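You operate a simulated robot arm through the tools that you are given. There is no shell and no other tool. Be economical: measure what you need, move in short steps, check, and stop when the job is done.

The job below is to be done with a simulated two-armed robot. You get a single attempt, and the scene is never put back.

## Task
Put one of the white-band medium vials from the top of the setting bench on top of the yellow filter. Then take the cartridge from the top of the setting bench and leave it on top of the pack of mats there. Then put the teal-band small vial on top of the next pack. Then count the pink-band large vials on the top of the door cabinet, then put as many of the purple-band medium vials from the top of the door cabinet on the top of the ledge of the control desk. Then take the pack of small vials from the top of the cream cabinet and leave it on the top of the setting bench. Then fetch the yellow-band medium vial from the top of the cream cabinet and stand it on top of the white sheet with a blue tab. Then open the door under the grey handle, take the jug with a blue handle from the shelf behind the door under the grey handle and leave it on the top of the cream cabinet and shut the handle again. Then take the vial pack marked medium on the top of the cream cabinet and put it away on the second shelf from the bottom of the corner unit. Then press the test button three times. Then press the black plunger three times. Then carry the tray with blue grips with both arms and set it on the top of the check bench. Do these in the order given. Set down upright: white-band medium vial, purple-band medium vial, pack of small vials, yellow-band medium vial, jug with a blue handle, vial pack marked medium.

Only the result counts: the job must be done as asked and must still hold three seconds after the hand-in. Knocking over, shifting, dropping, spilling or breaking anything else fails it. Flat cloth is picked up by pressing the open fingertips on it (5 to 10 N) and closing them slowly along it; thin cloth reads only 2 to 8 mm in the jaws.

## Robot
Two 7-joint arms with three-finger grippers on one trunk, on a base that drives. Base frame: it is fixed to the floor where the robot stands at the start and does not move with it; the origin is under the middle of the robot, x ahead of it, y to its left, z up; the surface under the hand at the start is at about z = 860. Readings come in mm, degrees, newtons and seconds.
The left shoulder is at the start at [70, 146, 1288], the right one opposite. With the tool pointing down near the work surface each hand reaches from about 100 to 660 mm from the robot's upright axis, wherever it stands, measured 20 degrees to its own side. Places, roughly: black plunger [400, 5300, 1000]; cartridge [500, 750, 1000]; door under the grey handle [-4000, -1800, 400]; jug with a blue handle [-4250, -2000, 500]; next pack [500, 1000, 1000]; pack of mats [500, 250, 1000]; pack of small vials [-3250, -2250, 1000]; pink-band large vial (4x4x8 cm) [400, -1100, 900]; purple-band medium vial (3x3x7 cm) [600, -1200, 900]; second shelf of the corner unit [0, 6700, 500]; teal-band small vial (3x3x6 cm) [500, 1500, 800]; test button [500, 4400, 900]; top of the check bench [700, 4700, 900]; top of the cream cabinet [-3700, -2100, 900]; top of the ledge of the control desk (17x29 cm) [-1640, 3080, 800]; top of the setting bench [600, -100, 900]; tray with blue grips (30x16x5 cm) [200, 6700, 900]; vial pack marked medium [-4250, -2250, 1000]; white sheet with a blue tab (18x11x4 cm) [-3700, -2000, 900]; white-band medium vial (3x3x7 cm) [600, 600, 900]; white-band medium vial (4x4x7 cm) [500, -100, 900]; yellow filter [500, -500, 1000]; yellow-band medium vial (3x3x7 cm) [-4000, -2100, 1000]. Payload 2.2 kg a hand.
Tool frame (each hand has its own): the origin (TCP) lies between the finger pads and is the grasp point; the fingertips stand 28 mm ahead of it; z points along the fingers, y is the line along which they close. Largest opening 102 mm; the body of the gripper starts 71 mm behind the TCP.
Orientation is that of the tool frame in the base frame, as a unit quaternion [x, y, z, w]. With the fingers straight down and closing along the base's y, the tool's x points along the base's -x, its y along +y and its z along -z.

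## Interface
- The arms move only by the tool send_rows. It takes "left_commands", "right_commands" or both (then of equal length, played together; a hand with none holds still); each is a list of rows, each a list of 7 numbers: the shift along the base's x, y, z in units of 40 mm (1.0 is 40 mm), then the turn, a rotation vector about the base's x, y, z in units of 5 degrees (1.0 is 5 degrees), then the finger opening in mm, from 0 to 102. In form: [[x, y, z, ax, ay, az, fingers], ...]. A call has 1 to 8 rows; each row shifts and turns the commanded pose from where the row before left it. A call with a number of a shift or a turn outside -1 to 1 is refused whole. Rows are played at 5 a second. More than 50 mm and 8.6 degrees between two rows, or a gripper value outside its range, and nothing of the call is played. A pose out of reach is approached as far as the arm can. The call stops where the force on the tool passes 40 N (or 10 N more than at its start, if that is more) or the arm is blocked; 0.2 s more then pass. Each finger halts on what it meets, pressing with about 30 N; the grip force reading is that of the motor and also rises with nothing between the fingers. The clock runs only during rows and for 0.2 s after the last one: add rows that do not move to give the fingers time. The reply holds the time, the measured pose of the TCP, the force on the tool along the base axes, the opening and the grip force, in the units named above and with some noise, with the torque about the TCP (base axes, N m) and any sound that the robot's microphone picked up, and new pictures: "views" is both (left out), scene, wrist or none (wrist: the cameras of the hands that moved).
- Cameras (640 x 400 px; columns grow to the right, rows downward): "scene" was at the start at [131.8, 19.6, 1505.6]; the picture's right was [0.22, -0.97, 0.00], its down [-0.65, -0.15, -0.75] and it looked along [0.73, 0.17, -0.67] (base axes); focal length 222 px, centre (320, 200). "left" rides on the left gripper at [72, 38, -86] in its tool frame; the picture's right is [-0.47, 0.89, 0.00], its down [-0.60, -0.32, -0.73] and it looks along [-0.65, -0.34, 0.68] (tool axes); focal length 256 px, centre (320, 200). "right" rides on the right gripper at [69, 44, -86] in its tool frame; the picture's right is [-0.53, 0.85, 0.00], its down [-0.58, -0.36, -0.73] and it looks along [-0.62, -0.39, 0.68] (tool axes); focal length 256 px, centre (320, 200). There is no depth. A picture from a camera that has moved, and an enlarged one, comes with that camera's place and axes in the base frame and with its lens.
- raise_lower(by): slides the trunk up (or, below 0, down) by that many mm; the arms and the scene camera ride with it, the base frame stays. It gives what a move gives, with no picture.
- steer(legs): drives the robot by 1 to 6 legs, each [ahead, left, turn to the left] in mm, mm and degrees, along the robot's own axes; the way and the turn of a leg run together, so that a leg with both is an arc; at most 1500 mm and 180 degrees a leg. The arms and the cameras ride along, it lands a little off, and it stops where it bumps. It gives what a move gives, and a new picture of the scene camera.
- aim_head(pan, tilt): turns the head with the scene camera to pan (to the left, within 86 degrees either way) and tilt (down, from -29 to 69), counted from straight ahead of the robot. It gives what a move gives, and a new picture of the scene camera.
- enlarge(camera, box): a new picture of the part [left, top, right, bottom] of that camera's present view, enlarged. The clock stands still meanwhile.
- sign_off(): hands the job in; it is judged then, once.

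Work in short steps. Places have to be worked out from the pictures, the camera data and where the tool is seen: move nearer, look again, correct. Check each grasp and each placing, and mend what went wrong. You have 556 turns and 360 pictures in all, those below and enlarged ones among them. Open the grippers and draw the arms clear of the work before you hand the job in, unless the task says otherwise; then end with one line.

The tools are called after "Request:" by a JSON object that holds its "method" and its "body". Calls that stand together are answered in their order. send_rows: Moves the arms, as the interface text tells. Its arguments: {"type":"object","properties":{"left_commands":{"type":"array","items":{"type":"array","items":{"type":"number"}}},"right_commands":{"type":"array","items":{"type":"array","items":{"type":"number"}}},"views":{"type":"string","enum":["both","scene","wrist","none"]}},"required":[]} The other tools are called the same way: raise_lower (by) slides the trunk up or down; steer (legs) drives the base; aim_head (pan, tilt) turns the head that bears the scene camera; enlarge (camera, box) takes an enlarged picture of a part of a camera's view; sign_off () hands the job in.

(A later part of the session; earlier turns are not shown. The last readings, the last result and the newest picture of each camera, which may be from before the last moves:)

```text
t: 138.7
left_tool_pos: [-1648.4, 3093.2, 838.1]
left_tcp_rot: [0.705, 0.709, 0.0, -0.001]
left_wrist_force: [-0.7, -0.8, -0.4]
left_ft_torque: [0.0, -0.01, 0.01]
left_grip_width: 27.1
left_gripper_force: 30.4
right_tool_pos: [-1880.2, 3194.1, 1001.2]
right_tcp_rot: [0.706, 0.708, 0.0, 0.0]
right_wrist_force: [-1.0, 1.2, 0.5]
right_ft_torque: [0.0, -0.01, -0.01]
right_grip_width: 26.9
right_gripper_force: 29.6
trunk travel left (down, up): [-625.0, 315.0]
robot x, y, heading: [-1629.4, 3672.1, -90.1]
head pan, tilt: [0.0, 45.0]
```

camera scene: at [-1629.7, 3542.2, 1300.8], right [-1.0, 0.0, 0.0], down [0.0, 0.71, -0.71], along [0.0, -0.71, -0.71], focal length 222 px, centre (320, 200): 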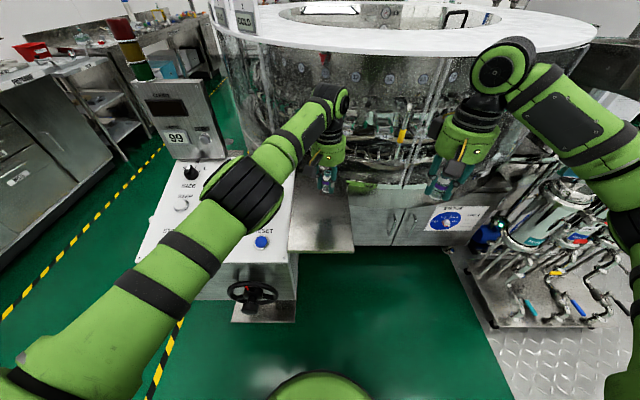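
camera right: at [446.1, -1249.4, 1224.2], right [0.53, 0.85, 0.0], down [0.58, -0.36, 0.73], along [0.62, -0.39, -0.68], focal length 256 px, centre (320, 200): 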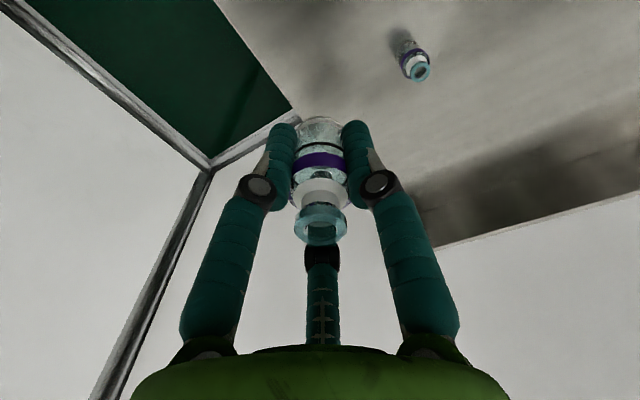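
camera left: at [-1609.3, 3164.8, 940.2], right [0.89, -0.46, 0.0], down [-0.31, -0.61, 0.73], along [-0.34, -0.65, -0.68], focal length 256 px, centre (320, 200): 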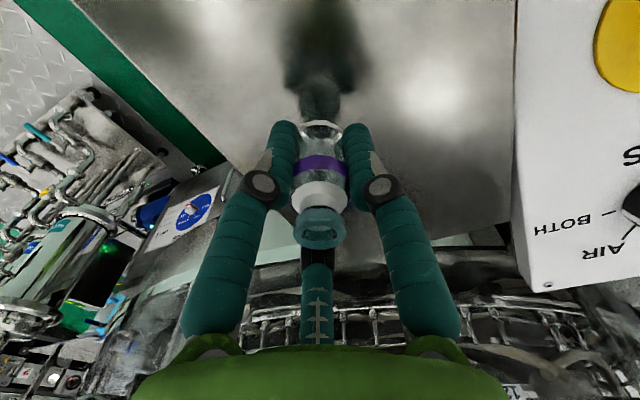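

Request:
{"method": "send_rows", "body": {"left_commands": [[0, 0, -0.06, 0, 0, 0, 18], [0, 0, -0.06, 0, 0, 0, 18]], "views": "none"}}

Request:
{"method": "send_rows", "body": {"left_commands": [[0, 0, -0.06, 0, 0, 0, 18], [0, 0, -0.06, 0, 0, 0, 18]], "views": "wrist"}}

```text
t: 139.3
left_tool_pos: [-1647.2, 3092.5, 835.4]
left_tcp_rot: [0.706, 0.709, -0.003, 0.001]
left_wrist_force: [0.9, -1.7, 13.3]
left_ft_torque: [-0.04, -0.06, -0.03]
left_grip_width: 27.4
left_gripper_force: 29.8
right_tool_pos: [-1880.4, 3194.5, 1001.3]
right_tcp_rot: [0.707, 0.707, -0.001, 0.001]
right_wrist_force: [-0.1, -0.4, -0.6]
right_ft_torque: [0.0, -0.03, 0.01]
right_grip_width: 27.4
right_gripper_force: 30.3
trunk travel left (down, up): [-625.0, 315.0]
robot x, y, heading: [-1630.2, 3671.9, -89.9]
head pan, tilt: [0.0, 45.0]
```

```text
t: 139.9
left_tool_pos: [-1649.4, 3092.5, 828.9]
left_tcp_rot: [0.705, 0.709, -0.002, 0.001]
left_wrist_force: [1.5, -3.9, 16.0]
left_ft_torque: [-0.15, 0.01, -0.01]
left_grip_width: 27.2
left_gripper_force: 29.7
right_tool_pos: [-1880.8, 3195.0, 1000.8]
right_tcp_rot: [0.707, 0.708, 0.0, 0.001]
right_wrist_force: [0.4, 0.6, 0.2]
right_ft_torque: [0.01, 0.01, 0.0]
right_grip_width: 27.3
right_gripper_force: 30.2
trunk travel left (down, up): [-625.0, 315.0]
robot x, y, heading: [-1632.5, 3673.4, -89.9]
head pan, tilt: [0.0, 45.0]
camera left: at [-1609.9, 3166.2, 914.7], right [0.89, -0.46, 0.0], down [-0.31, -0.6, 0.73], along [-0.34, -0.65, -0.68], focal length 256 px, centre (320, 200)
```

left: 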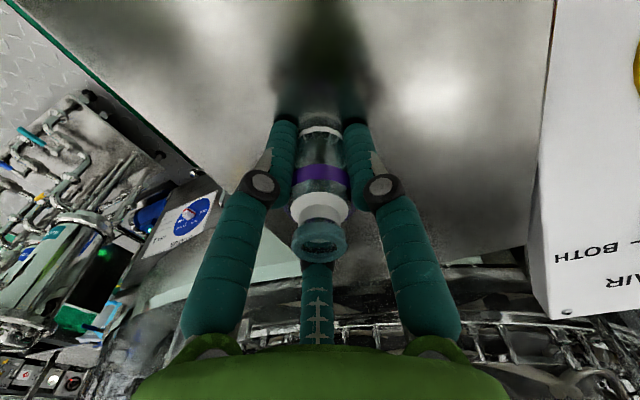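

Contact made (vial slid slightly in the grip). I raise 2 mm and open.

Request:
{"method": "send_rows", "body": {"left_commands": [[0, 0, 0.06, 0, 0, 0, 18], [0, 0, 0, 0, 0, 0, 28], [0, 0, 0, 0, 0, 0, 36], [0, 0, 0, 0, 0, 0, 50], [0, 0, 0, 0, 0, 0, 50]], "views": "wrist"}}

```text
t: 141.1
left_tool_pos: [-1648.8, 3092.6, 828.9]
left_tcp_rot: [0.706, 0.708, 0.001, -0.001]
left_wrist_force: [-0.4, 0.7, 0.3]
left_ft_torque: [-0.02, 0.03, -0.03]
left_grip_width: 49.9
left_gripper_force: 0.1
right_tool_pos: [-1881.3, 3192.7, 1000.4]
right_tcp_rot: [0.707, 0.707, 0.0, 0.0]
right_wrist_force: [-0.1, 0.4, 0.5]
right_ft_torque: [-0.01, -0.04, 0.01]
right_grip_width: 27.4
right_gripper_force: 30.2
trunk travel left (down, up): [-625.0, 315.0]
robot x, y, heading: [-1630.1, 3673.1, -90.0]
head pan, tilt: [0.0, 45.0]
camera left: at [-1610.1, 3165.3, 915.3], right [0.89, -0.46, 0.0], down [-0.31, -0.61, 0.73], along [-0.34, -0.65, -0.68], focal length 256 px, centre (320, 200)
```

left: 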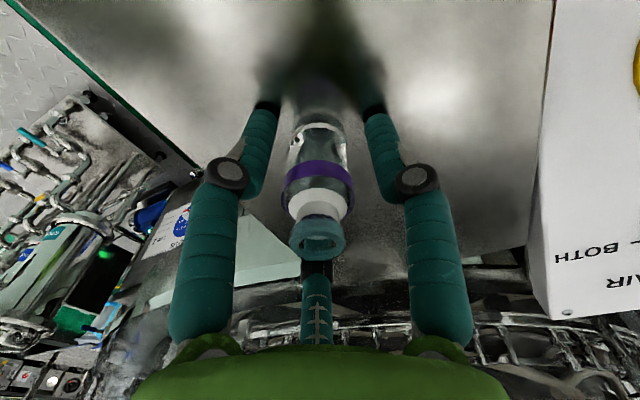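

Upright. I raise the left hand and withdraw it toward me.

Request:
{"method": "send_rows", "body": {"left_commands": [[0, 0, 0.9, 0, 0, 0, 60], [0, 0, 1, 0, 0, 0, 60], [0, 0, 1, 0, 0, 0, 60], [0, 0, 1, 0, 0, 0, 60], [0, 0, 1, 0, 0, 0, 60], [0.8, 0.8, 0, 0, 0, 0, 60], [0.8, 0.8, 0, 0, 0, 0, 60], [0.8, 0.8, 0, 0, 0, 0, 60]], "views": "scene"}}

```text
t: 142.9
left_tool_pos: [-1590.1, 3083.5, 1063.5]
left_tcp_rot: [0.706, 0.709, 0.0, 0.0]
left_wrist_force: [1.2, -0.1, 0.4]
left_ft_torque: [0.01, 0.01, -0.02]
left_grip_width: 59.8
left_gripper_force: 0.1
left hand out of reach, approached as far as the arm can: row 6, 7, 8
right_tool_pos: [-1880.6, 3195.2, 1000.8]
right_tcp_rot: [0.706, 0.708, -0.001, 0.0]
right_wrist_force: [-0.5, 0.3, -0.3]
right_ft_torque: [-0.01, 0.02, -0.02]
right_grip_width: 27.3
right_gripper_force: 29.8
trunk travel left (down, up): [-625.0, 315.0]
robot x, y, heading: [-1629.0, 3676.6, -90.1]
head pan, tilt: [0.0, 45.0]
camera scene: at [-1629.5, 3543.9, 1300.9], right [-1.0, 0.0, 0.0], down [0.0, 0.71, -0.71], along [0.0, -0.71, -0.71], focal length 222 px, centre (320, 200)
```

scene: 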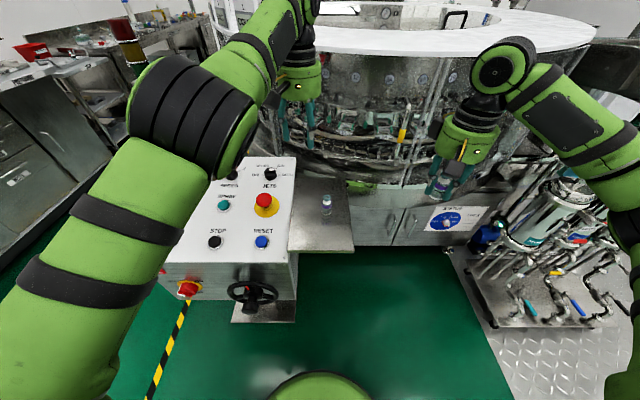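

Vial 1 stands on the ledge. I raise the trunk 150 mm to free the left arm, then withdraw it.

Request:
{"method": "raise_lower", "body": {"by": 150}}

Request:
{"method": "send_rows", "body": {"left_commands": [[0.8, 0.6, 0, 0, 0, 0, 60], [0.8, 0.6, 0, 0, 0, 0, 60], [0.8, 0.6, 0, 0, 0, 0, 60], [0.8, 0.6, 0, 0, 0, 0, 60], [0.8, 0.6, 0, 0, 0, 0, 60]], "right_commands": [[0.9, 0, 0, 0, 0, 0, 18], [0.9, 0, 0, 0, 0, 0, 18], [0.9, 0, 0, 0, 0, 0, 18], [0.9, 0, -0.5, 0, 0, 0, 18], [0.9, 0, -0.7, 0, 0, 0, 18]], "views": "none"}}

```text
t: 144.7
left_tool_pos: [-1590.0, 3082.7, 1211.9]
left_tcp_rot: [0.706, 0.709, 0.003, -0.001]
left_wrist_force: [0.4, -0.7, 0.3]
left_ft_torque: [0.0, 0.01, -0.01]
left_grip_width: 59.9
left_gripper_force: 0.1
right_tool_pos: [-1881.4, 3192.7, 1151.0]
right_tcp_rot: [0.706, 0.708, 0.001, 0.0]
right_wrist_force: [0.0, -0.5, -0.6]
right_ft_torque: [-0.01, -0.02, -0.03]
right_grip_width: 27.4
right_gripper_force: 30.5
trunk travel left (down, up): [-775.0, 165.0]
robot x, y, heading: [-1629.5, 3671.3, -89.7]
head pan, tilt: [0.0, 45.0]
```

```text
t: 145.9
left_tool_pos: [-1489.4, 3077.6, 1262.1]
left_tcp_rot: [0.705, 0.709, 0.0, 0.0]
left_wrist_force: [0.2, -0.4, -1.0]
left_ft_torque: [0.03, 0.01, 0.02]
left_grip_width: 60.1
left_gripper_force: 0.1
left hand out of reach, approached as far as the arm can: row 1, 2, 3, 4, 5
right_tool_pos: [-1697.3, 3190.2, 1103.9]
right_tcp_rot: [0.706, 0.708, 0.0, 0.0]
right_wrist_force: [-0.8, -0.3, 0.4]
right_ft_torque: [-0.02, 0.01, 0.03]
right_grip_width: 27.5
right_gripper_force: 29.9
trunk travel left (down, up): [-775.0, 165.0]
robot x, y, heading: [-1632.0, 3673.6, -90.0]
head pan, tilt: [0.0, 45.0]
```

Left is 200 mm away. I move the right hand to x≈−1655 and descend to z≈860.

Request:
{"method": "send_rows", "body": {"right_commands": [[0.9, 0, -0.6, 0, 0, 0, 18], [0.1, 0, -0.9, 0, 0, 0, 18], [0, 0, -0.9, 0, 0, 0, 18], [0, 0, -0.9, 0, 0, 0, 18], [0, 0, -0.9, 0, 0, 0, 18], [0, 0, -0.9, 0, 0, 0, 18], [0, 0, -0.9, 0, 0, 0, 18]], "views": "both"}}

```text
t: 147.5
left_tool_pos: [-1490.9, 3078.4, 1261.9]
left_tcp_rot: [0.706, 0.709, 0.0, 0.0]
left_wrist_force: [0.6, -0.5, 0.8]
left_ft_torque: [-0.02, 0.0, -0.01]
left_grip_width: 59.7
left_gripper_force: 0.0
right_tool_pos: [-1659.2, 3193.4, 862.4]
right_tcp_rot: [0.707, 0.708, 0.0, 0.0]
right_wrist_force: [-0.4, 0.2, -1.1]
right_ft_torque: [0.0, -0.02, 0.01]
right_grip_width: 27.3
right_gripper_force: 30.0
trunk travel left (down, up): [-775.0, 165.0]
robot x, y, heading: [-1631.9, 3674.9, -89.9]
head pan, tilt: [0.0, 45.0]
camera scene: at [-1629.2, 3542.5, 1450.8], right [-1.0, 0.0, 0.0], down [0.0, 0.71, -0.71], along [0.0, -0.71, -0.71], focal length 222 px, centre (320, 200)
camera right: at [-1615.5, 3261.3, 948.9], right [0.85, -0.53, 0.0], down [-0.36, -0.58, 0.73], along [-0.39, -0.62, -0.68], focal length 256 px, centre (320, 200)
```

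scene: 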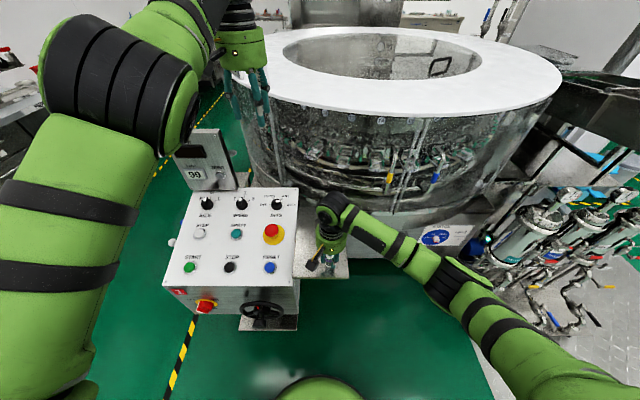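
right: 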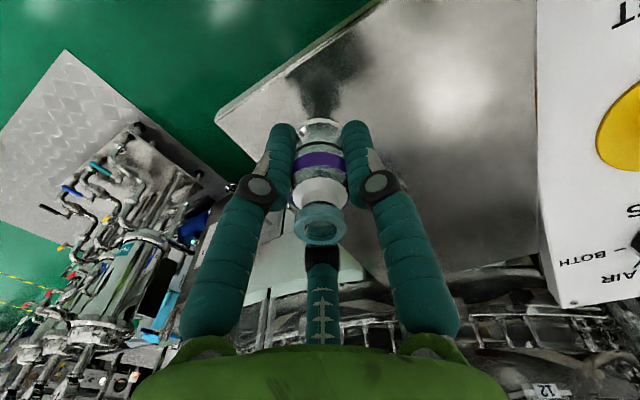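

Over the ledge with margin. I shift 10 mm inward and lower in small rows.

Request:
{"method": "send_rows", "body": {"right_commands": [[0, -0.25, -0.2, 0, 0, 0, 18], [0, 0, -0.15, 0, 0, 0, 18], [0, 0, -0.1, 0, 0, 0, 18], [0, 0, -0.06, 0, 0, 0, 18]], "views": "none"}}

Request:
{"method": "send_rows", "body": {"right_commands": [[0, 0, -0.06, 0, 0, 0, 18], [0, 0, -0.06, 0, 0, 0, 18]], "views": "none"}}

```text
t: 148.5
left_tool_pos: [-1491.5, 3079.5, 1262.1]
left_tcp_rot: [0.705, 0.709, 0.001, 0.0]
left_wrist_force: [0.3, -0.8, 0.6]
left_ft_torque: [0.01, -0.07, 0.02]
left_grip_width: 60.0
left_gripper_force: 0.0
right_tool_pos: [-1660.2, 3182.8, 841.9]
right_tcp_rot: [0.707, 0.708, 0.0, 0.001]
right_wrist_force: [0.4, -0.4, -0.5]
right_ft_torque: [-0.02, 0.01, 0.0]
right_grip_width: 27.2
right_gripper_force: 30.2
trunk travel left (down, up): [-775.0, 165.0]
robot x, y, heading: [-1631.5, 3670.4, -90.2]
head pan, tilt: [0.0, 45.0]
```

```text
t: 149.1
left_tool_pos: [-1490.6, 3079.8, 1261.6]
left_tcp_rot: [0.705, 0.709, 0.0, 0.0]
left_wrist_force: [0.6, -0.1, -0.1]
left_ft_torque: [0.0, -0.04, 0.01]
left_grip_width: 60.2
left_gripper_force: 0.2
right_tool_pos: [-1660.0, 3183.7, 839.1]
right_tcp_rot: [0.706, 0.708, -0.001, 0.001]
right_wrist_force: [-0.1, 0.6, 2.5]
right_ft_torque: [0.01, -0.01, 0.01]
right_grip_width: 27.0
right_gripper_force: 30.4
trunk travel left (down, up): [-775.0, 165.0]
robot x, y, heading: [-1630.9, 3675.9, -89.7]
head pan, tilt: [0.0, 45.0]
```

Light contact (2.5 N). I lower 1 mm more, then open.

Request:
{"method": "send_rows", "body": {"right_commands": [[0, 0, -0.03, 0, 0, 0, 18], [0, 0, 0, 0, 0, 0, 28], [0, 0, 0, 0, 0, 0, 36], [0, 0, 0, 0, 0, 0, 52], [0, 0, 0, 0, 0, 0, 52]], "views": "wrist"}}

```text
t: 150.3
left_tool_pos: [-1490.3, 3080.4, 1261.2]
left_tcp_rot: [0.706, 0.709, 0.0, 0.0]
left_wrist_force: [-0.1, -0.7, -1.0]
left_ft_torque: [-0.02, 0.03, 0.02]
left_grip_width: 60.0
left_gripper_force: 0.0
right_tool_pos: [-1660.6, 3181.9, 836.9]
right_tcp_rot: [0.707, 0.708, 0.0, 0.001]
right_wrist_force: [0.3, -0.2, -0.4]
right_ft_torque: [0.03, -0.02, 0.03]
right_grip_width: 52.1
right_gripper_force: 0.1
trunk travel left (down, up): [-775.0, 165.0]
robot x, y, heading: [-1630.4, 3673.6, -90.0]
head pan, tilt: [0.0, 45.0]
camera right: at [-1617.0, 3251.3, 923.3], right [0.85, -0.53, 0.0], down [-0.36, -0.58, 0.73], along [-0.39, -0.62, -0.68], focal length 256 px, centre (320, 200)
```

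right: 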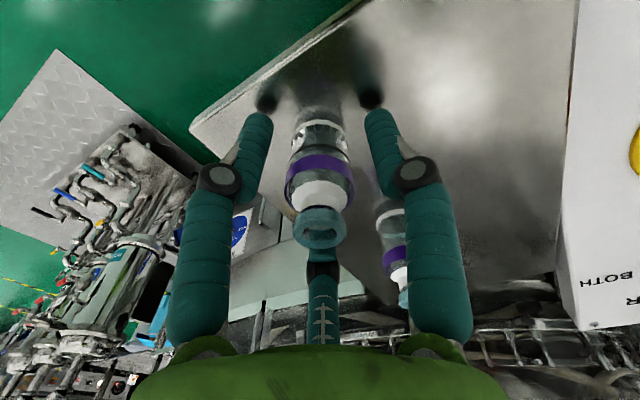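

Second vial stands. I raise the right hand straight up and check.

Request:
{"method": "send_rows", "body": {"right_commands": [[0, 0, 0.8, 0, 0, 0, 60], [0, 0, 1, 0, 0, 0, 60], [0, 0, 1, 0, 0, 0, 60], [0, 0, 1, 0, 0, 0, 60], [0, 0, 1, 0, 0, 0, 60], [0, 0, 1, 0, 0, 0, 60], [-1, 0, 0.6, 0, 0, 0, 60], [-1, 0, 0.6, 0, 0, 0, 60]], "views": "scene"}}

Request:
{"method": "enlarge", "body": {"camera": "scene", "box": [260, 190, 390, 290]}}

```text
t: 152.1
left_tool_pos: [-1493.7, 3079.4, 1262.9]
left_tcp_rot: [0.706, 0.708, 0.001, 0.001]
left_wrist_force: [-0.2, 0.4, 0.0]
left_ft_torque: [-0.02, -0.03, 0.0]
left_grip_width: 60.1
left_gripper_force: 0.2
right_tool_pos: [-1744.9, 3182.6, 1115.5]
right_tcp_rot: [0.706, 0.708, 0.001, 0.0]
right_wrist_force: [0.0, 0.0, 0.2]
right_ft_torque: [0.01, -0.04, -0.01]
right_grip_width: 59.9
right_gripper_force: 0.0
trunk travel left (down, up): [-775.0, 165.0]
robot x, y, heading: [-1629.3, 3672.6, -89.6]
head pan, tilt: [0.0, 45.0]
camera scene: at [-1632.6, 3544.0, 1450.9], right [-1.0, 0.0, 0.0], down [0.0, 0.71, -0.71], along [0.0, -0.71, -0.71], focal length 222 px, centre (320, 200)
```

scene: 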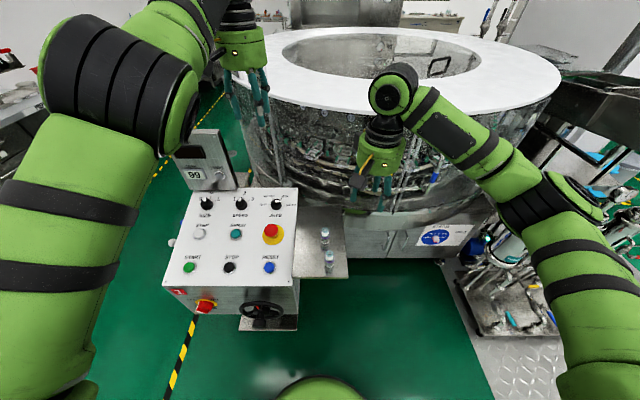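

```text
4.00 times, centred on (325, 240) of scene
camera zoom: at [-1632.6, 3544.0, 1450.9], right [-1.0, 0.0, 0.0], down [0.0, 0.71, -0.71], along [0.0, -0.71, -0.71], focal length 889 px, centre (300, 40)
```

zoom: 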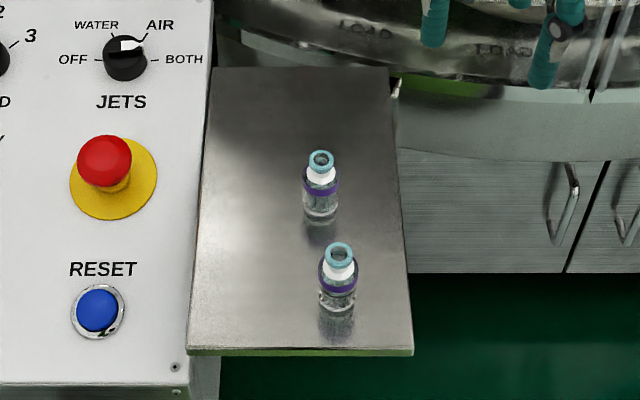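

Both purple vials stand on the ledge. Now I back off, strafe to the aisle and drive toward the cream cabinet end.

Request:
{"method": "raise_lower", "body": {"by": 50}}

Request:
{"method": "steer", "body": {"legs": [[-110, 0, 0], [0, 1290, 0], [1450, 0, 0], [1450, 0, 0], [1450, 0, 0]]}}

Request:
{"method": "aim_head", "body": {"pan": -30, "tilt": 25}}

```text
t: 153.0
left_tool_pos: [-1491.6, 3078.8, 1310.6]
left_tcp_rot: [0.706, 0.708, 0.0, 0.001]
left_wrist_force: [-0.1, -0.5, -0.7]
left_ft_torque: [0.02, 0.01, 0.01]
left_grip_width: 59.9
left_gripper_force: 0.1
right_tool_pos: [-1742.2, 3181.2, 1165.8]
right_tcp_rot: [0.706, 0.708, 0.001, 0.001]
right_wrist_force: [0.0, -0.2, -0.2]
right_ft_torque: [0.03, -0.01, 0.01]
right_grip_width: 59.9
right_gripper_force: 0.1
trunk travel left (down, up): [-825.0, 115.0]
robot x, y, heading: [-1636.7, 3675.3, -89.8]
head pan, tilt: [0.0, 45.0]
```

```text
t: 180.8
left_tool_pos: [-31.4, -1157.3, 1312.4]
left_tcp_rot: [0.681, 0.733, 0.0, 0.0]
left_wrist_force: [0.1, 0.1, -0.6]
left_ft_torque: [-0.07, -0.01, 0.01]
left_grip_width: 59.9
left_gripper_force: 0.0
right_tool_pos: [-288.2, -1074.1, 1165.8]
right_tcp_rot: [0.681, 0.732, 0.0, 0.0]
right_wrist_force: [0.1, -0.2, -0.3]
right_ft_torque: [0.01, 0.05, 0.01]
right_grip_width: 60.0
right_gripper_force: 0.0
trunk travel left (down, up): [-825.0, 115.0]
robot x, y, heading: [-213.0, -574.1, -85.9]
head pan, tilt: [0.0, 45.0]
camera scene: at [-201.4, -704.3, 1500.9], right [-1.0, -0.07, 0.0], down [-0.05, 0.7, -0.71], along [0.05, -0.71, -0.71], focal length 222 px, centre (320, 200)
```

scene: 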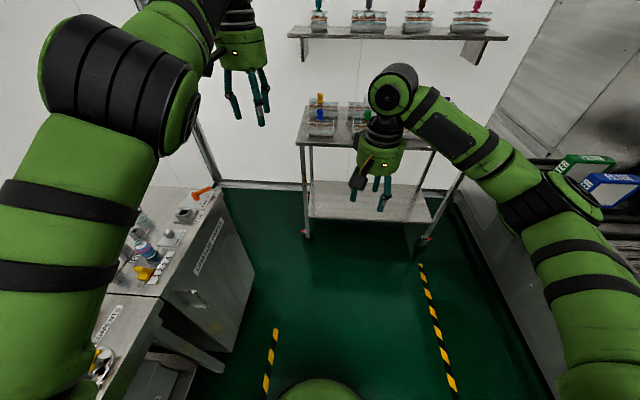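

```text
t: 181.8
left_tool_pos: [-31.1, -1157.1, 1313.5]
left_tcp_rot: [0.681, 0.732, 0.0, 0.001]
left_wrist_force: [0.9, -0.1, 0.5]
left_ft_torque: [0.03, 0.0, 0.01]
left_grip_width: 59.8
left_gripper_force: 0.2
right_tool_pos: [-287.6, -1074.5, 1165.6]
right_tcp_rot: [0.681, 0.733, -0.001, 0.0]
right_wrist_force: [1.0, 0.8, -0.2]
right_ft_torque: [0.03, 0.01, -0.01]
right_grip_width: 59.7
right_gripper_force: 0.1
trunk travel left (down, up): [-825.0, 115.0]
robot x, y, heading: [-211.0, -572.5, -85.8]
head pan, tilt: [-30.0, 25.0]
camera scene: at [-247.3, -707.0, 1531.4], right [-0.9, 0.44, 0.0], down [0.18, 0.38, -0.91], along [-0.39, -0.82, -0.42], focal length 222 px, centre (320, 200)
```

scene: 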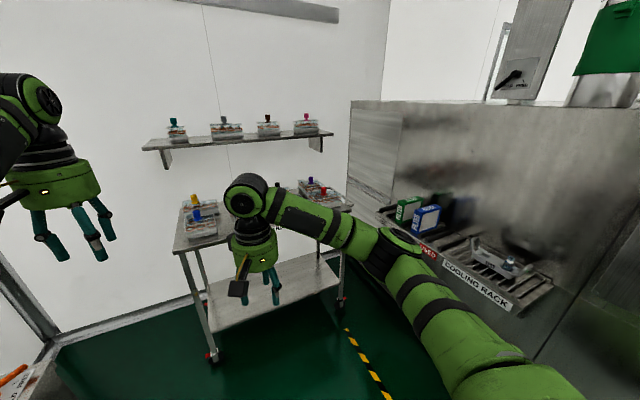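

Request:
{"method": "aim_head", "body": {"pan": -85, "tilt": 20}}

```text
t: 183.0
left_tool_pos: [-31.0, -1159.1, 1311.5]
left_tcp_rot: [0.681, 0.732, 0.0, 0.0]
left_wrist_force: [0.2, 0.0, 0.2]
left_ft_torque: [-0.01, 0.0, -0.02]
left_grip_width: 60.1
left_gripper_force: 0.0
right_tool_pos: [-287.8, -1074.1, 1164.8]
right_tcp_rot: [0.68, 0.733, 0.001, 0.0]
right_wrist_force: [0.1, 0.0, -0.9]
right_ft_torque: [0.01, 0.04, -0.02]
right_grip_width: 60.0
right_gripper_force: 0.2
trunk travel left (down, up): [-825.0, 115.0]
robot x, y, heading: [-205.9, -575.6, -86.2]
head pan, tilt: [-85.0, 20.0]
camera scene: at [-299.1, -638.8, 1539.5], right [-0.16, 0.99, 0.0], down [0.34, 0.05, -0.94], along [-0.93, -0.15, -0.34], focal length 222 px, centre (320, 200)
```

scene: 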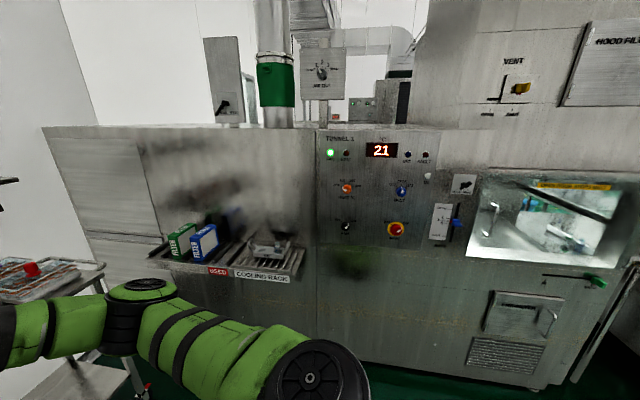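

A tunnel machine blocks −x here. I back up along the aisle and look west for a passage.

Request:
{"method": "steer", "body": {"legs": [[-1350, 0, -4]]}}

```text
t: 189.7
left_tool_pos: [-120.7, 159.6, 1311.3]
left_tcp_rot: [0.712, 0.702, 0.0, 0.0]
left_wrist_force: [-0.6, 0.5, -0.2]
left_ft_torque: [0.02, 0.04, -0.03]
left_grip_width: 59.8
left_gripper_force: 0.0
right_tool_pos: [-369.3, 265.9, 1166.1]
right_tcp_rot: [0.712, 0.702, 0.0, -0.001]
right_wrist_force: [0.6, -0.3, 0.2]
right_ft_torque: [-0.02, -0.02, 0.0]
right_grip_width: 59.9
right_gripper_force: 0.0
trunk travel left (down, up): [-825.0, 115.0]
robot x, y, heading: [-250.6, 757.4, -90.8]
head pan, tilt: [-85.0, 20.0]
camera scene: at [-343.3, 700.9, 1539.5], right [-0.07, 1.0, 0.0], down [0.34, 0.03, -0.94], along [-0.94, -0.07, -0.34], focal length 222 px, centre (320, 200)
```

scene: 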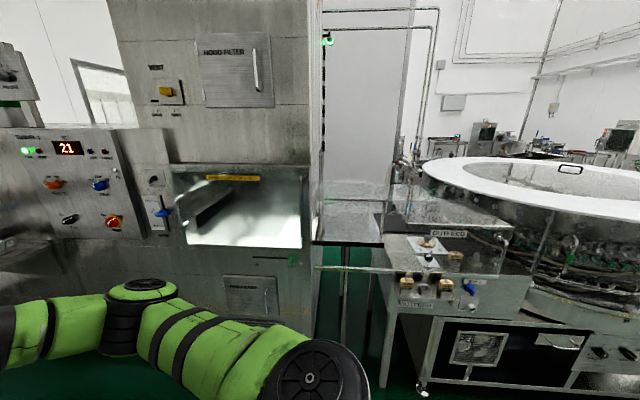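

No passage here; I go around north of the control desk. First back up to y≈3900.

Request:
{"method": "steer", "body": {"legs": [[-1500, 60, 0.8], [-1500, 0, 0], [-180, 0, 0]]}}

```text
refused: leg 1 is longer than a leg can be; nothing moved
```

Request:
{"method": "steer", "body": {"legs": [[-1450, -60, 0.8], [-1450, 0, 0], [-260, 0, 0]]}}

```text
t: 205.4
left_tool_pos: [-264.7, 3379.1, 1310.4]
left_tcp_rot: [0.68, 0.733, 0.001, -0.001]
left_wrist_force: [0.6, 0.2, 0.0]
left_ft_torque: [0.03, 0.01, -0.01]
left_grip_width: 59.9
left_gripper_force: 0.1
right_tool_pos: [-521.4, 3464.6, 1164.0]
right_tcp_rot: [0.681, 0.733, 0.0, -0.001]
right_wrist_force: [0.0, 0.1, -0.5]
right_ft_torque: [0.05, 0.01, 0.03]
right_grip_width: 60.0
right_gripper_force: 0.0
trunk travel left (down, up): [-825.0, 115.0]
robot x, y, heading: [-443.3, 3967.0, -86.1]
head pan, tilt: [-85.0, 20.0]
camera scene: at [-533.1, 3898.7, 1539.3], right [-0.16, 0.99, 0.0], down [0.34, 0.06, -0.94], along [-0.93, -0.15, -0.34], focal length 222 px, centre (320, 200)
```

scene: 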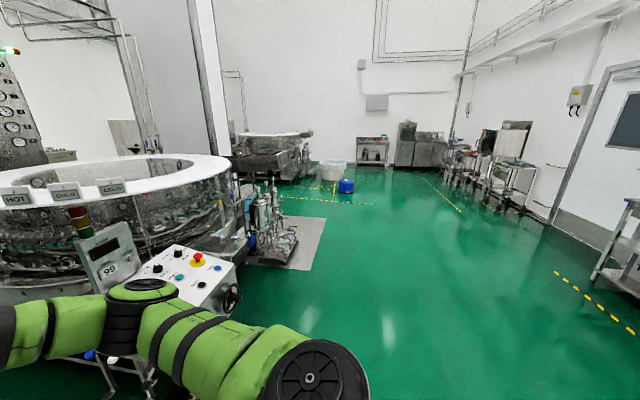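

The way west is clear. I turn to face west and drive ahead about 2400 mm.

Request:
{"method": "steer", "body": {"legs": [[0, 0, -94], [1450, 0, 0], [1000, 0, 0]]}}

Request:
{"method": "aim_head", "body": {"pan": 60, "tilt": 15}}

```text
t: 221.5
left_tool_pos: [-3495.6, 3871.5, 1312.2]
left_tcp_rot: [1.0, -0.005, 0.001, 0.0]
left_wrist_force: [0.0, 0.2, -0.6]
left_ft_torque: [-0.01, -0.01, -0.01]
left_grip_width: 60.1
left_gripper_force: 0.0
right_tool_pos: [-3390.8, 4121.0, 1165.4]
right_tcp_rot: [1.0, -0.005, -0.001, 0.0]
right_wrist_force: [0.2, 0.5, -0.2]
right_ft_torque: [-0.01, 0.01, 0.0]
right_grip_width: 60.2
right_gripper_force: 0.0
trunk travel left (down, up): [-825.0, 115.0]
robot x, y, heading: [-2902.1, 4002.3, 179.5]
head pan, tilt: [-85.0, 20.0]
camera scene: at [-2956.6, 4098.2, 1539.6], right [1.0, 0.08, 0.0], down [0.03, -0.34, -0.94], along [-0.07, 0.94, -0.34], focal length 222 px, centre (320, 200)
```

scene: 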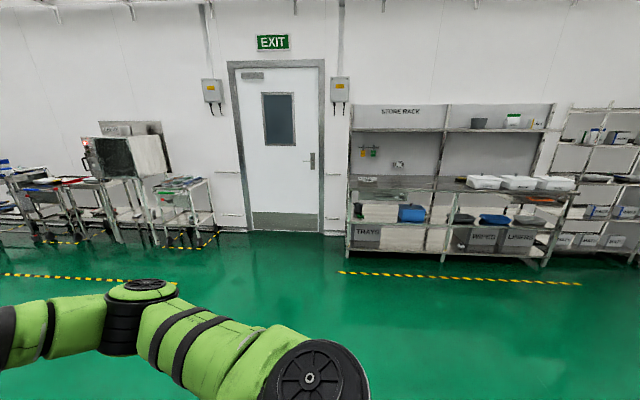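

```text
t: 223.8
left_tool_pos: [-3496.4, 3873.0, 1312.2]
left_tcp_rot: [1.0, -0.005, 0.0, 0.001]
left_wrist_force: [0.5, -0.1, 0.2]
left_ft_torque: [-0.02, 0.02, -0.02]
left_grip_width: 60.0
left_gripper_force: 0.1
right_tool_pos: [-3392.4, 4121.7, 1165.7]
right_tcp_rot: [1.0, -0.005, 0.0, 0.0]
right_wrist_force: [-0.3, 0.6, 0.4]
right_ft_torque: [-0.01, -0.02, -0.03]
right_grip_width: 59.9
right_gripper_force: 0.0
trunk travel left (down, up): [-825.0, 115.0]
robot x, y, heading: [-2900.0, 4003.2, 179.0]
head pan, tilt: [60.0, 15.0]
camera scene: at [-2998.1, 3924.9, 1547.7], right [-0.86, 0.51, 0.0], down [0.13, 0.22, -0.97], along [-0.49, -0.83, -0.26], focal length 222 px, centre (320, 200)
```

scene: 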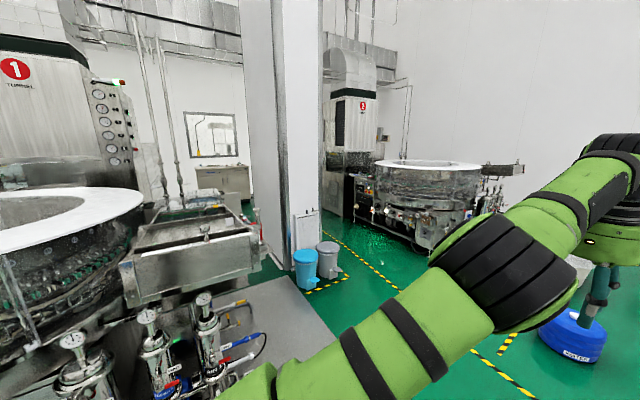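

An aisle leads south at x≈−4550 between pillar/bins and the second machine. I drive there, turn to −y and go ahead.

Request:
{"method": "steer", "body": {"legs": [[1450, 0, 0], [200, 0, 0], [0, 0, 91], [1400, 0, 0]]}}

Request:
{"method": "aim_head", "body": {"pan": 0, "tilt": 20}}

```text
t: 242.7
left_tool_pos: [-4493.3, 2027.3, 1313.0]
left_tcp_rot: [0.722, 0.692, 0.0, 0.001]
left_wrist_force: [-0.8, 0.5, 0.4]
left_ft_torque: [0.01, 0.01, 0.02]
left_grip_width: 60.2
left_gripper_force: 0.1
right_tool_pos: [-4738.7, 2140.7, 1165.7]
right_tcp_rot: [0.723, 0.691, 0.0, 0.0]
right_wrist_force: [0.7, 0.2, -0.2]
right_ft_torque: [0.01, -0.02, -0.01]
right_grip_width: 59.8
right_gripper_force: 0.0
trunk travel left (down, up): [-825.0, 115.0]
robot x, y, heading: [-4602.3, 2625.8, -92.5]
head pan, tilt: [60.0, 15.0]
camera scene: at [-4526.3, 2528.5, 1547.7], right [-0.54, -0.84, 0.0], down [-0.22, 0.14, -0.97], along [0.81, -0.52, -0.26], focal length 222 px, centre (320, 200)
```

scene: 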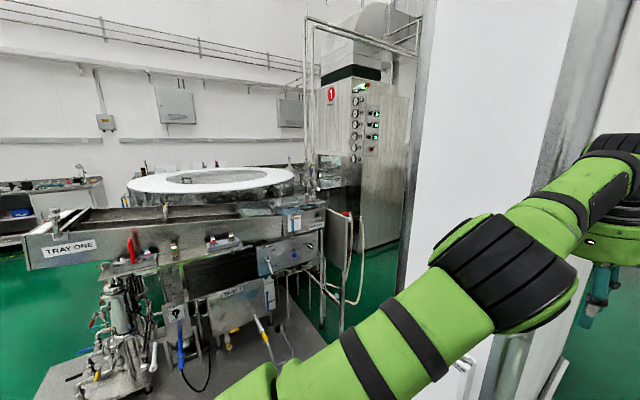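

```text
t: 244.0
left_tool_pos: [-4493.3, 2026.8, 1313.3]
left_tcp_rot: [0.722, 0.692, 0.0, 0.0]
left_wrist_force: [-0.6, -0.4, 0.0]
left_ft_torque: [0.02, 0.01, 0.01]
left_grip_width: 59.9
left_gripper_force: 0.0
right_tool_pos: [-4738.6, 2140.7, 1166.0]
right_tcp_rot: [0.723, 0.691, 0.0, 0.0]
right_wrist_force: [0.3, 0.1, -0.1]
right_ft_torque: [-0.03, 0.03, 0.03]
right_grip_width: 59.9
right_gripper_force: 0.1
trunk travel left (down, up): [-825.0, 115.0]
robot x, y, heading: [-4599.4, 2627.4, -92.4]
head pan, tilt: [0.0, 20.0]
camera scene: at [-4609.1, 2485.0, 1539.5], right [-1.0, 0.05, 0.0], down [0.02, 0.34, -0.94], along [-0.04, -0.94, -0.34], focal length 222 px, centre (320, 200)
```

scene: 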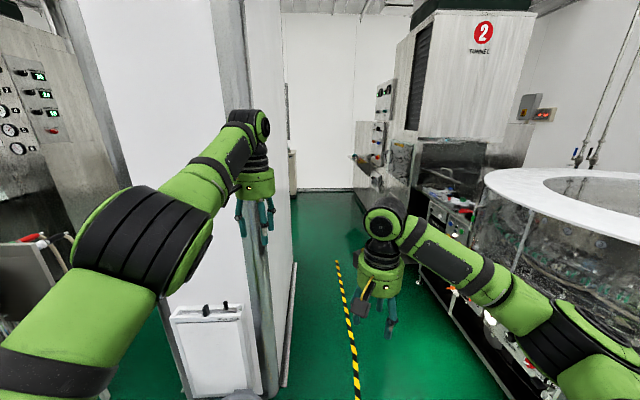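

I strafe 290 mm right to centre in the passage, straighten, and go ahead 2700 mm.

Request:
{"method": "steer", "body": {"legs": [[0, -290, 2.4], [1350, 0, 0], [1350, 0, 0]]}}

Request:
{"method": "aim_head", "body": {"pan": 25, "tilt": 25}}

```text
t: 258.7
left_tool_pos: [-4775.5, -658.3, 1311.4]
left_tcp_rot: [0.713, 0.701, 0.0, 0.0]
left_wrist_force: [0.3, -0.1, -0.1]
left_ft_torque: [0.02, 0.02, -0.03]
left_grip_width: 60.0
left_gripper_force: 0.1
right_tool_pos: [-5023.6, -551.8, 1165.5]
right_tcp_rot: [0.713, 0.701, -0.001, 0.0]
right_wrist_force: [-0.2, 0.0, -0.4]
right_ft_torque: [-0.03, -0.04, 0.0]
right_grip_width: 59.9
right_gripper_force: 0.1
trunk travel left (down, up): [-825.0, 115.0]
robot x, y, heading: [-4902.3, -60.9, -91.3]
head pan, tilt: [0.0, 20.0]
camera scene: at [-4903.9, -203.4, 1539.6], right [-1.0, 0.02, 0.0], down [0.01, 0.34, -0.94], along [-0.02, -0.94, -0.34], focal length 222 px, centre (320, 200)
```

scene: 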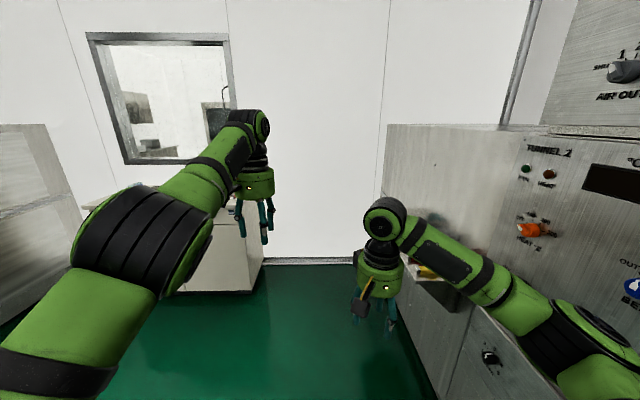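

```text
t: 259.6
left_tool_pos: [-4775.6, -659.7, 1311.0]
left_tcp_rot: [0.713, 0.701, 0.0, 0.001]
left_wrist_force: [0.1, 0.5, -0.9]
left_ft_torque: [0.01, 0.01, 0.03]
left_grip_width: 59.8
left_gripper_force: 0.1
right_tool_pos: [-5023.4, -553.6, 1165.6]
right_tcp_rot: [0.713, 0.701, 0.0, 0.0]
right_wrist_force: [0.7, 0.1, 0.1]
right_ft_torque: [0.0, 0.04, 0.02]
right_grip_width: 60.0
right_gripper_force: 0.1
trunk travel left (down, up): [-825.0, 115.0]
robot x, y, heading: [-4905.4, -62.9, -91.0]
head pan, tilt: [25.0, 25.0]
camera scene: at [-4865.0, -195.6, 1531.4], right [-0.91, -0.41, 0.0], down [-0.17, 0.39, -0.91], along [0.37, -0.83, -0.42], focal length 222 px, centre (320, 200)
```

scene: 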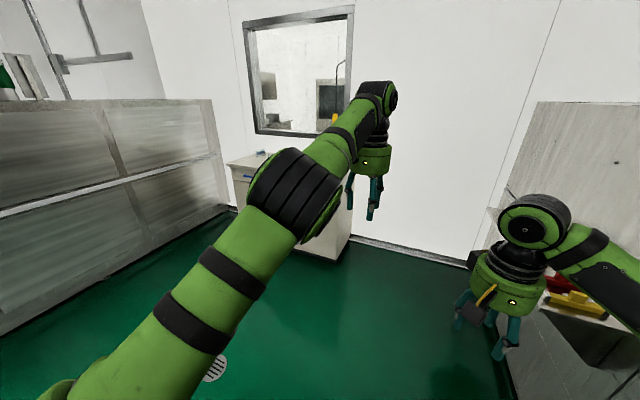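

The cream cabinet is under the window. I strafe left 1200 and go ahead 1100, then look.

Request:
{"method": "steer", "body": {"legs": [[0, 1200, 1], [1000, 0, 0]]}}

Request:
{"method": "aim_head", "body": {"pan": 0, "tilt": 40}}

```text
t: 270.5
left_tool_pos: [-3546.4, -1648.5, 1312.7]
left_tcp_rot: [0.705, 0.709, 0.001, 0.001]
left_wrist_force: [0.0, 0.6, -0.7]
left_ft_torque: [0.01, 0.01, 0.02]
left_grip_width: 60.0
left_gripper_force: 0.0
right_tool_pos: [-3798.0, -1548.2, 1165.5]
right_tcp_rot: [0.705, 0.709, -0.001, 0.001]
right_wrist_force: [-0.9, -0.9, -0.3]
right_ft_torque: [-0.01, 0.0, 0.0]
right_grip_width: 60.0
right_gripper_force: 0.0
trunk travel left (down, up): [-825.0, 115.0]
robot x, y, heading: [-3684.9, -1051.0, -90.0]
head pan, tilt: [25.0, 25.0]
camera scene: at [-3646.5, -1187.0, 1531.5], right [-0.9, -0.43, 0.0], down [-0.18, 0.38, -0.91], along [0.39, -0.82, -0.42], focal length 222 px, centre (320, 200)
```

scene: 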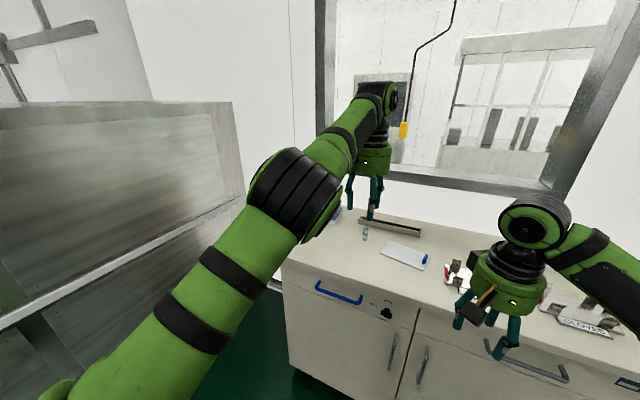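

```text
t: 271.4
left_tool_pos: [-3545.7, -1649.7, 1313.0]
left_tcp_rot: [0.706, 0.709, 0.0, 0.001]
left_wrist_force: [0.4, -0.2, -0.9]
left_ft_torque: [0.0, -0.01, 0.01]
left_grip_width: 60.2
left_gripper_force: 0.0
right_tool_pos: [-3797.2, -1548.0, 1165.5]
right_tcp_rot: [0.705, 0.709, 0.0, 0.0]
right_wrist_force: [-0.7, 0.3, 0.4]
right_ft_torque: [0.0, 0.0, -0.02]
right_grip_width: 60.1
right_gripper_force: 0.0
trunk travel left (down, up): [-825.0, 115.0]
robot x, y, heading: [-3685.0, -1055.2, -89.8]
head pan, tilt: [0.0, 40.0]
camera scene: at [-3685.3, -1190.1, 1508.1], right [-1.0, 0.0, 0.0], down [0.0, 0.64, -0.77], along [0.0, -0.77, -0.64], focal length 222 px, centre (320, 200)
```

scene: 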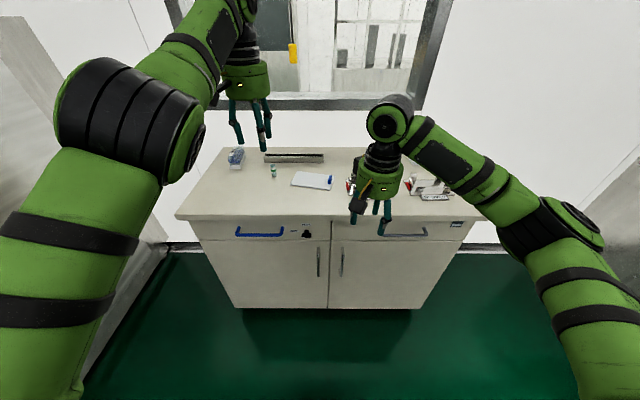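

Request:
{"method": "enlarge", "body": {"camera": "scene", "box": [180, 130, 360, 240]}}

Request:
{"method": "enlarge", "body": {"camera": "scene", "box": [330, 140, 500, 250]}}

```text
3.56 times, centred on (270, 185) of scene
camera zoom: at [-3685.3, -1190.1, 1508.1], right [-1.0, 0.0, 0.0], down [0.0, 0.64, -0.77], along [0.0, -0.77, -0.64], focal length 791 px, centre (498, 253)
```

zoom: 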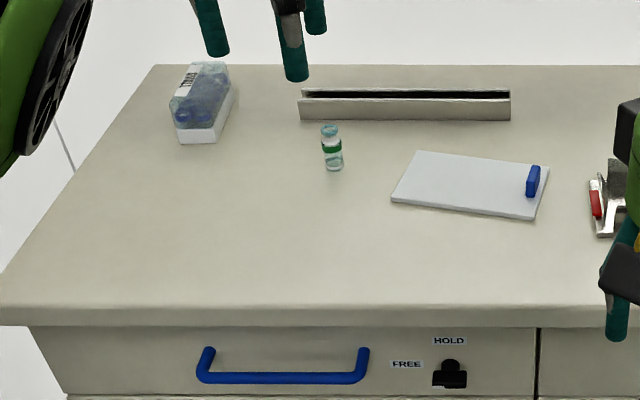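

```text
3.64 times, centred on (415, 195) of scene
camera zoom: at [-3685.3, -1190.1, 1508.1], right [-1.0, 0.0, 0.0], down [0.0, 0.64, -0.77], along [0.0, -0.77, -0.64], focal length 808 px, centre (-26, 218)
```

zoom: 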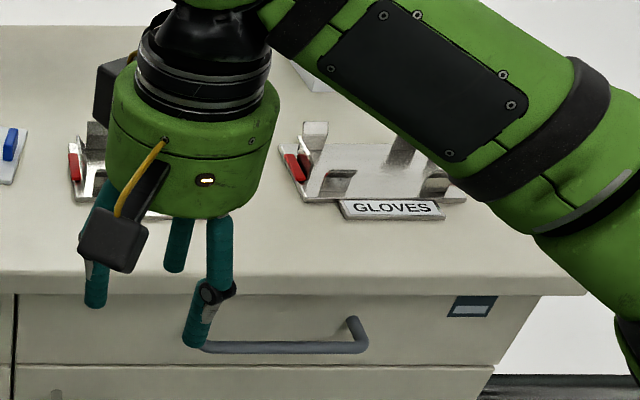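

Pack of small vials ≈(−3236,−2275), short side along x. I drive closer: ahead 525 and left 315.

Request:
{"method": "steer", "body": {"legs": [[400, 315, 0], [120, 0, 0]]}}

Request:
{"method": "aim_head", "body": {"pan": 10, "tilt": 50}}

```text
t: 275.2
left_tool_pos: [-3227.4, -2126.6, 1304.2]
left_tcp_rot: [0.703, 0.712, 0.005, -0.005]
left_wrist_force: [-0.3, -2.7, -1.5]
left_ft_torque: [0.15, -0.01, 0.01]
left_grip_width: 59.6
left_gripper_force: 0.2
right_tool_pos: [-3479.5, -2025.4, 1161.9]
right_tcp_rot: [0.704, 0.71, 0.004, -0.005]
right_wrist_force: [0.6, -0.7, -0.3]
right_ft_torque: [0.13, -0.02, 0.01]
right_grip_width: 60.1
right_gripper_force: 0.1
trunk travel left (down, up): [-825.0, 115.0]
robot x, y, heading: [-3369.6, -1524.0, -89.5]
head pan, tilt: [0.0, 40.0]
stopped in leg 2: the robot was blocked; the commanded pose is now the measured one
camera scene: at [-3369.4, -1669.1, 1506.8], right [-1.0, -0.01, 0.0], down [-0.01, 0.65, -0.76], along [0.01, -0.76, -0.65], focal length 222 px, centre (320, 200)
```

scene: 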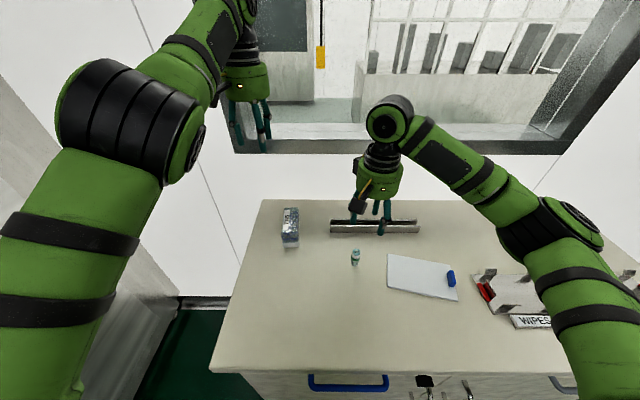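

```text
t: 275.9
left_tool_pos: [-3228.6, -2118.0, 1308.9]
left_tcp_rot: [0.704, 0.71, 0.002, -0.002]
left_wrist_force: [-0.2, -0.5, 0.1]
left_ft_torque: [0.02, -0.02, -0.01]
left_grip_width: 59.9
left_gripper_force: 0.0
right_tool_pos: [-3480.4, -2017.3, 1163.4]
right_tcp_rot: [0.704, 0.71, 0.001, 0.0]
right_wrist_force: [-0.3, -0.2, -0.4]
right_ft_torque: [0.01, 0.02, 0.02]
right_grip_width: 59.8
right_gripper_force: 0.1
trunk travel left (down, up): [-825.0, 115.0]
robot x, y, heading: [-3371.5, -1523.7, -89.7]
head pan, tilt: [10.0, 50.0]
camera scene: at [-3356.5, -1650.2, 1493.7], right [-0.98, -0.18, 0.0], down [-0.14, 0.75, -0.64], along [0.12, -0.63, -0.77], focal length 222 px, centre (320, 200)
```

scene: 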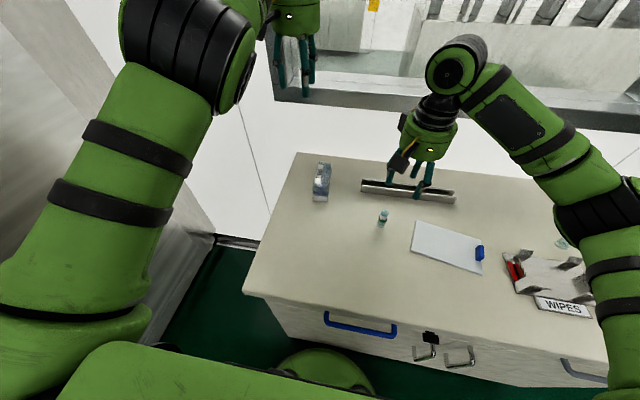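

The base touched the cabinet; this is the nearest stand. I back off 8 mm and zoom on the pack.

Request:
{"method": "steer", "body": {"legs": [[-8, 0, 0]]}}

Request:
{"method": "enlarge", "body": {"camera": "scene", "box": [290, 140, 410, 240]}}

```text
t: 276.6
left_tool_pos: [-3227.9, -2111.2, 1308.9]
left_tcp_rot: [0.704, 0.71, 0.002, -0.001]
left_wrist_force: [-0.6, -1.0, -0.3]
left_ft_torque: [0.01, 0.01, -0.02]
left_grip_width: 60.0
left_gripper_force: 0.1
right_tool_pos: [-3479.8, -2011.0, 1164.7]
right_tcp_rot: [0.704, 0.711, 0.001, -0.001]
right_wrist_force: [-0.2, -0.2, 0.4]
right_ft_torque: [0.02, 0.01, 0.03]
right_grip_width: 60.1
right_gripper_force: 0.0
trunk travel left (down, up): [-825.0, 115.0]
robot x, y, heading: [-3370.4, -1514.8, -89.4]
head pan, tilt: [10.0, 50.0]
camera scene: at [-3356.6, -1642.2, 1493.7], right [-0.98, -0.18, 0.0], down [-0.14, 0.75, -0.64], along [0.12, -0.63, -0.77], focal length 222 px, centre (320, 200)
```

scene: 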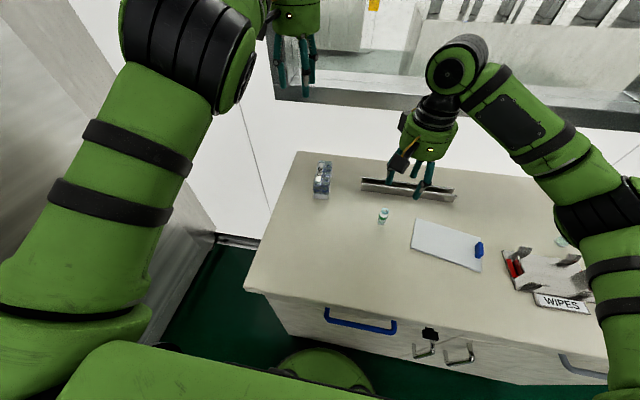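

```text
4.00 times, centred on (350, 190) of scene
camera zoom: at [-3356.6, -1642.2, 1493.7], right [-0.98, -0.18, 0.0], down [-0.14, 0.75, -0.64], along [0.12, -0.63, -0.77], focal length 889 px, centre (200, 240)
```

zoom: 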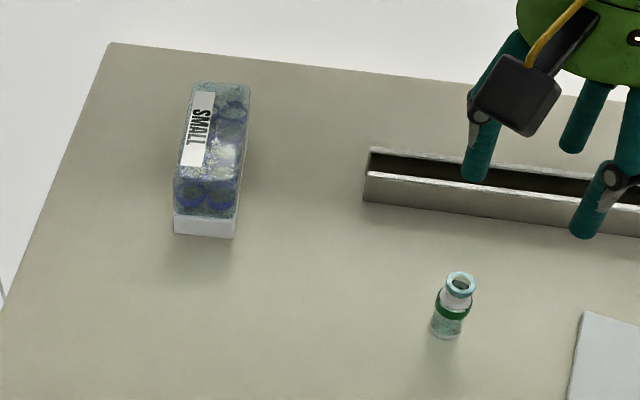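

Request:
{"method": "enlarge", "body": {"camera": "left", "box": [160, 0, 480, 200]}}

```text
2.00 times, centred on (320, 100) of left
camera zoom: at [-3189.9, -2037.9, 1394.7], right [0.89, -0.45, 0.0], down [-0.31, -0.61, 0.73], along [-0.33, -0.65, -0.69], focal length 512 px, centre (320, 400)
```

zoom: 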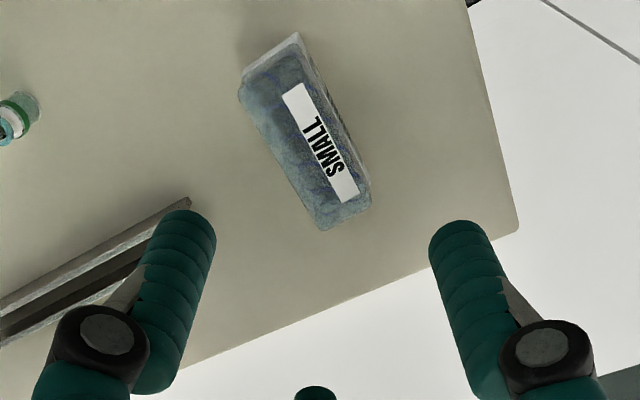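

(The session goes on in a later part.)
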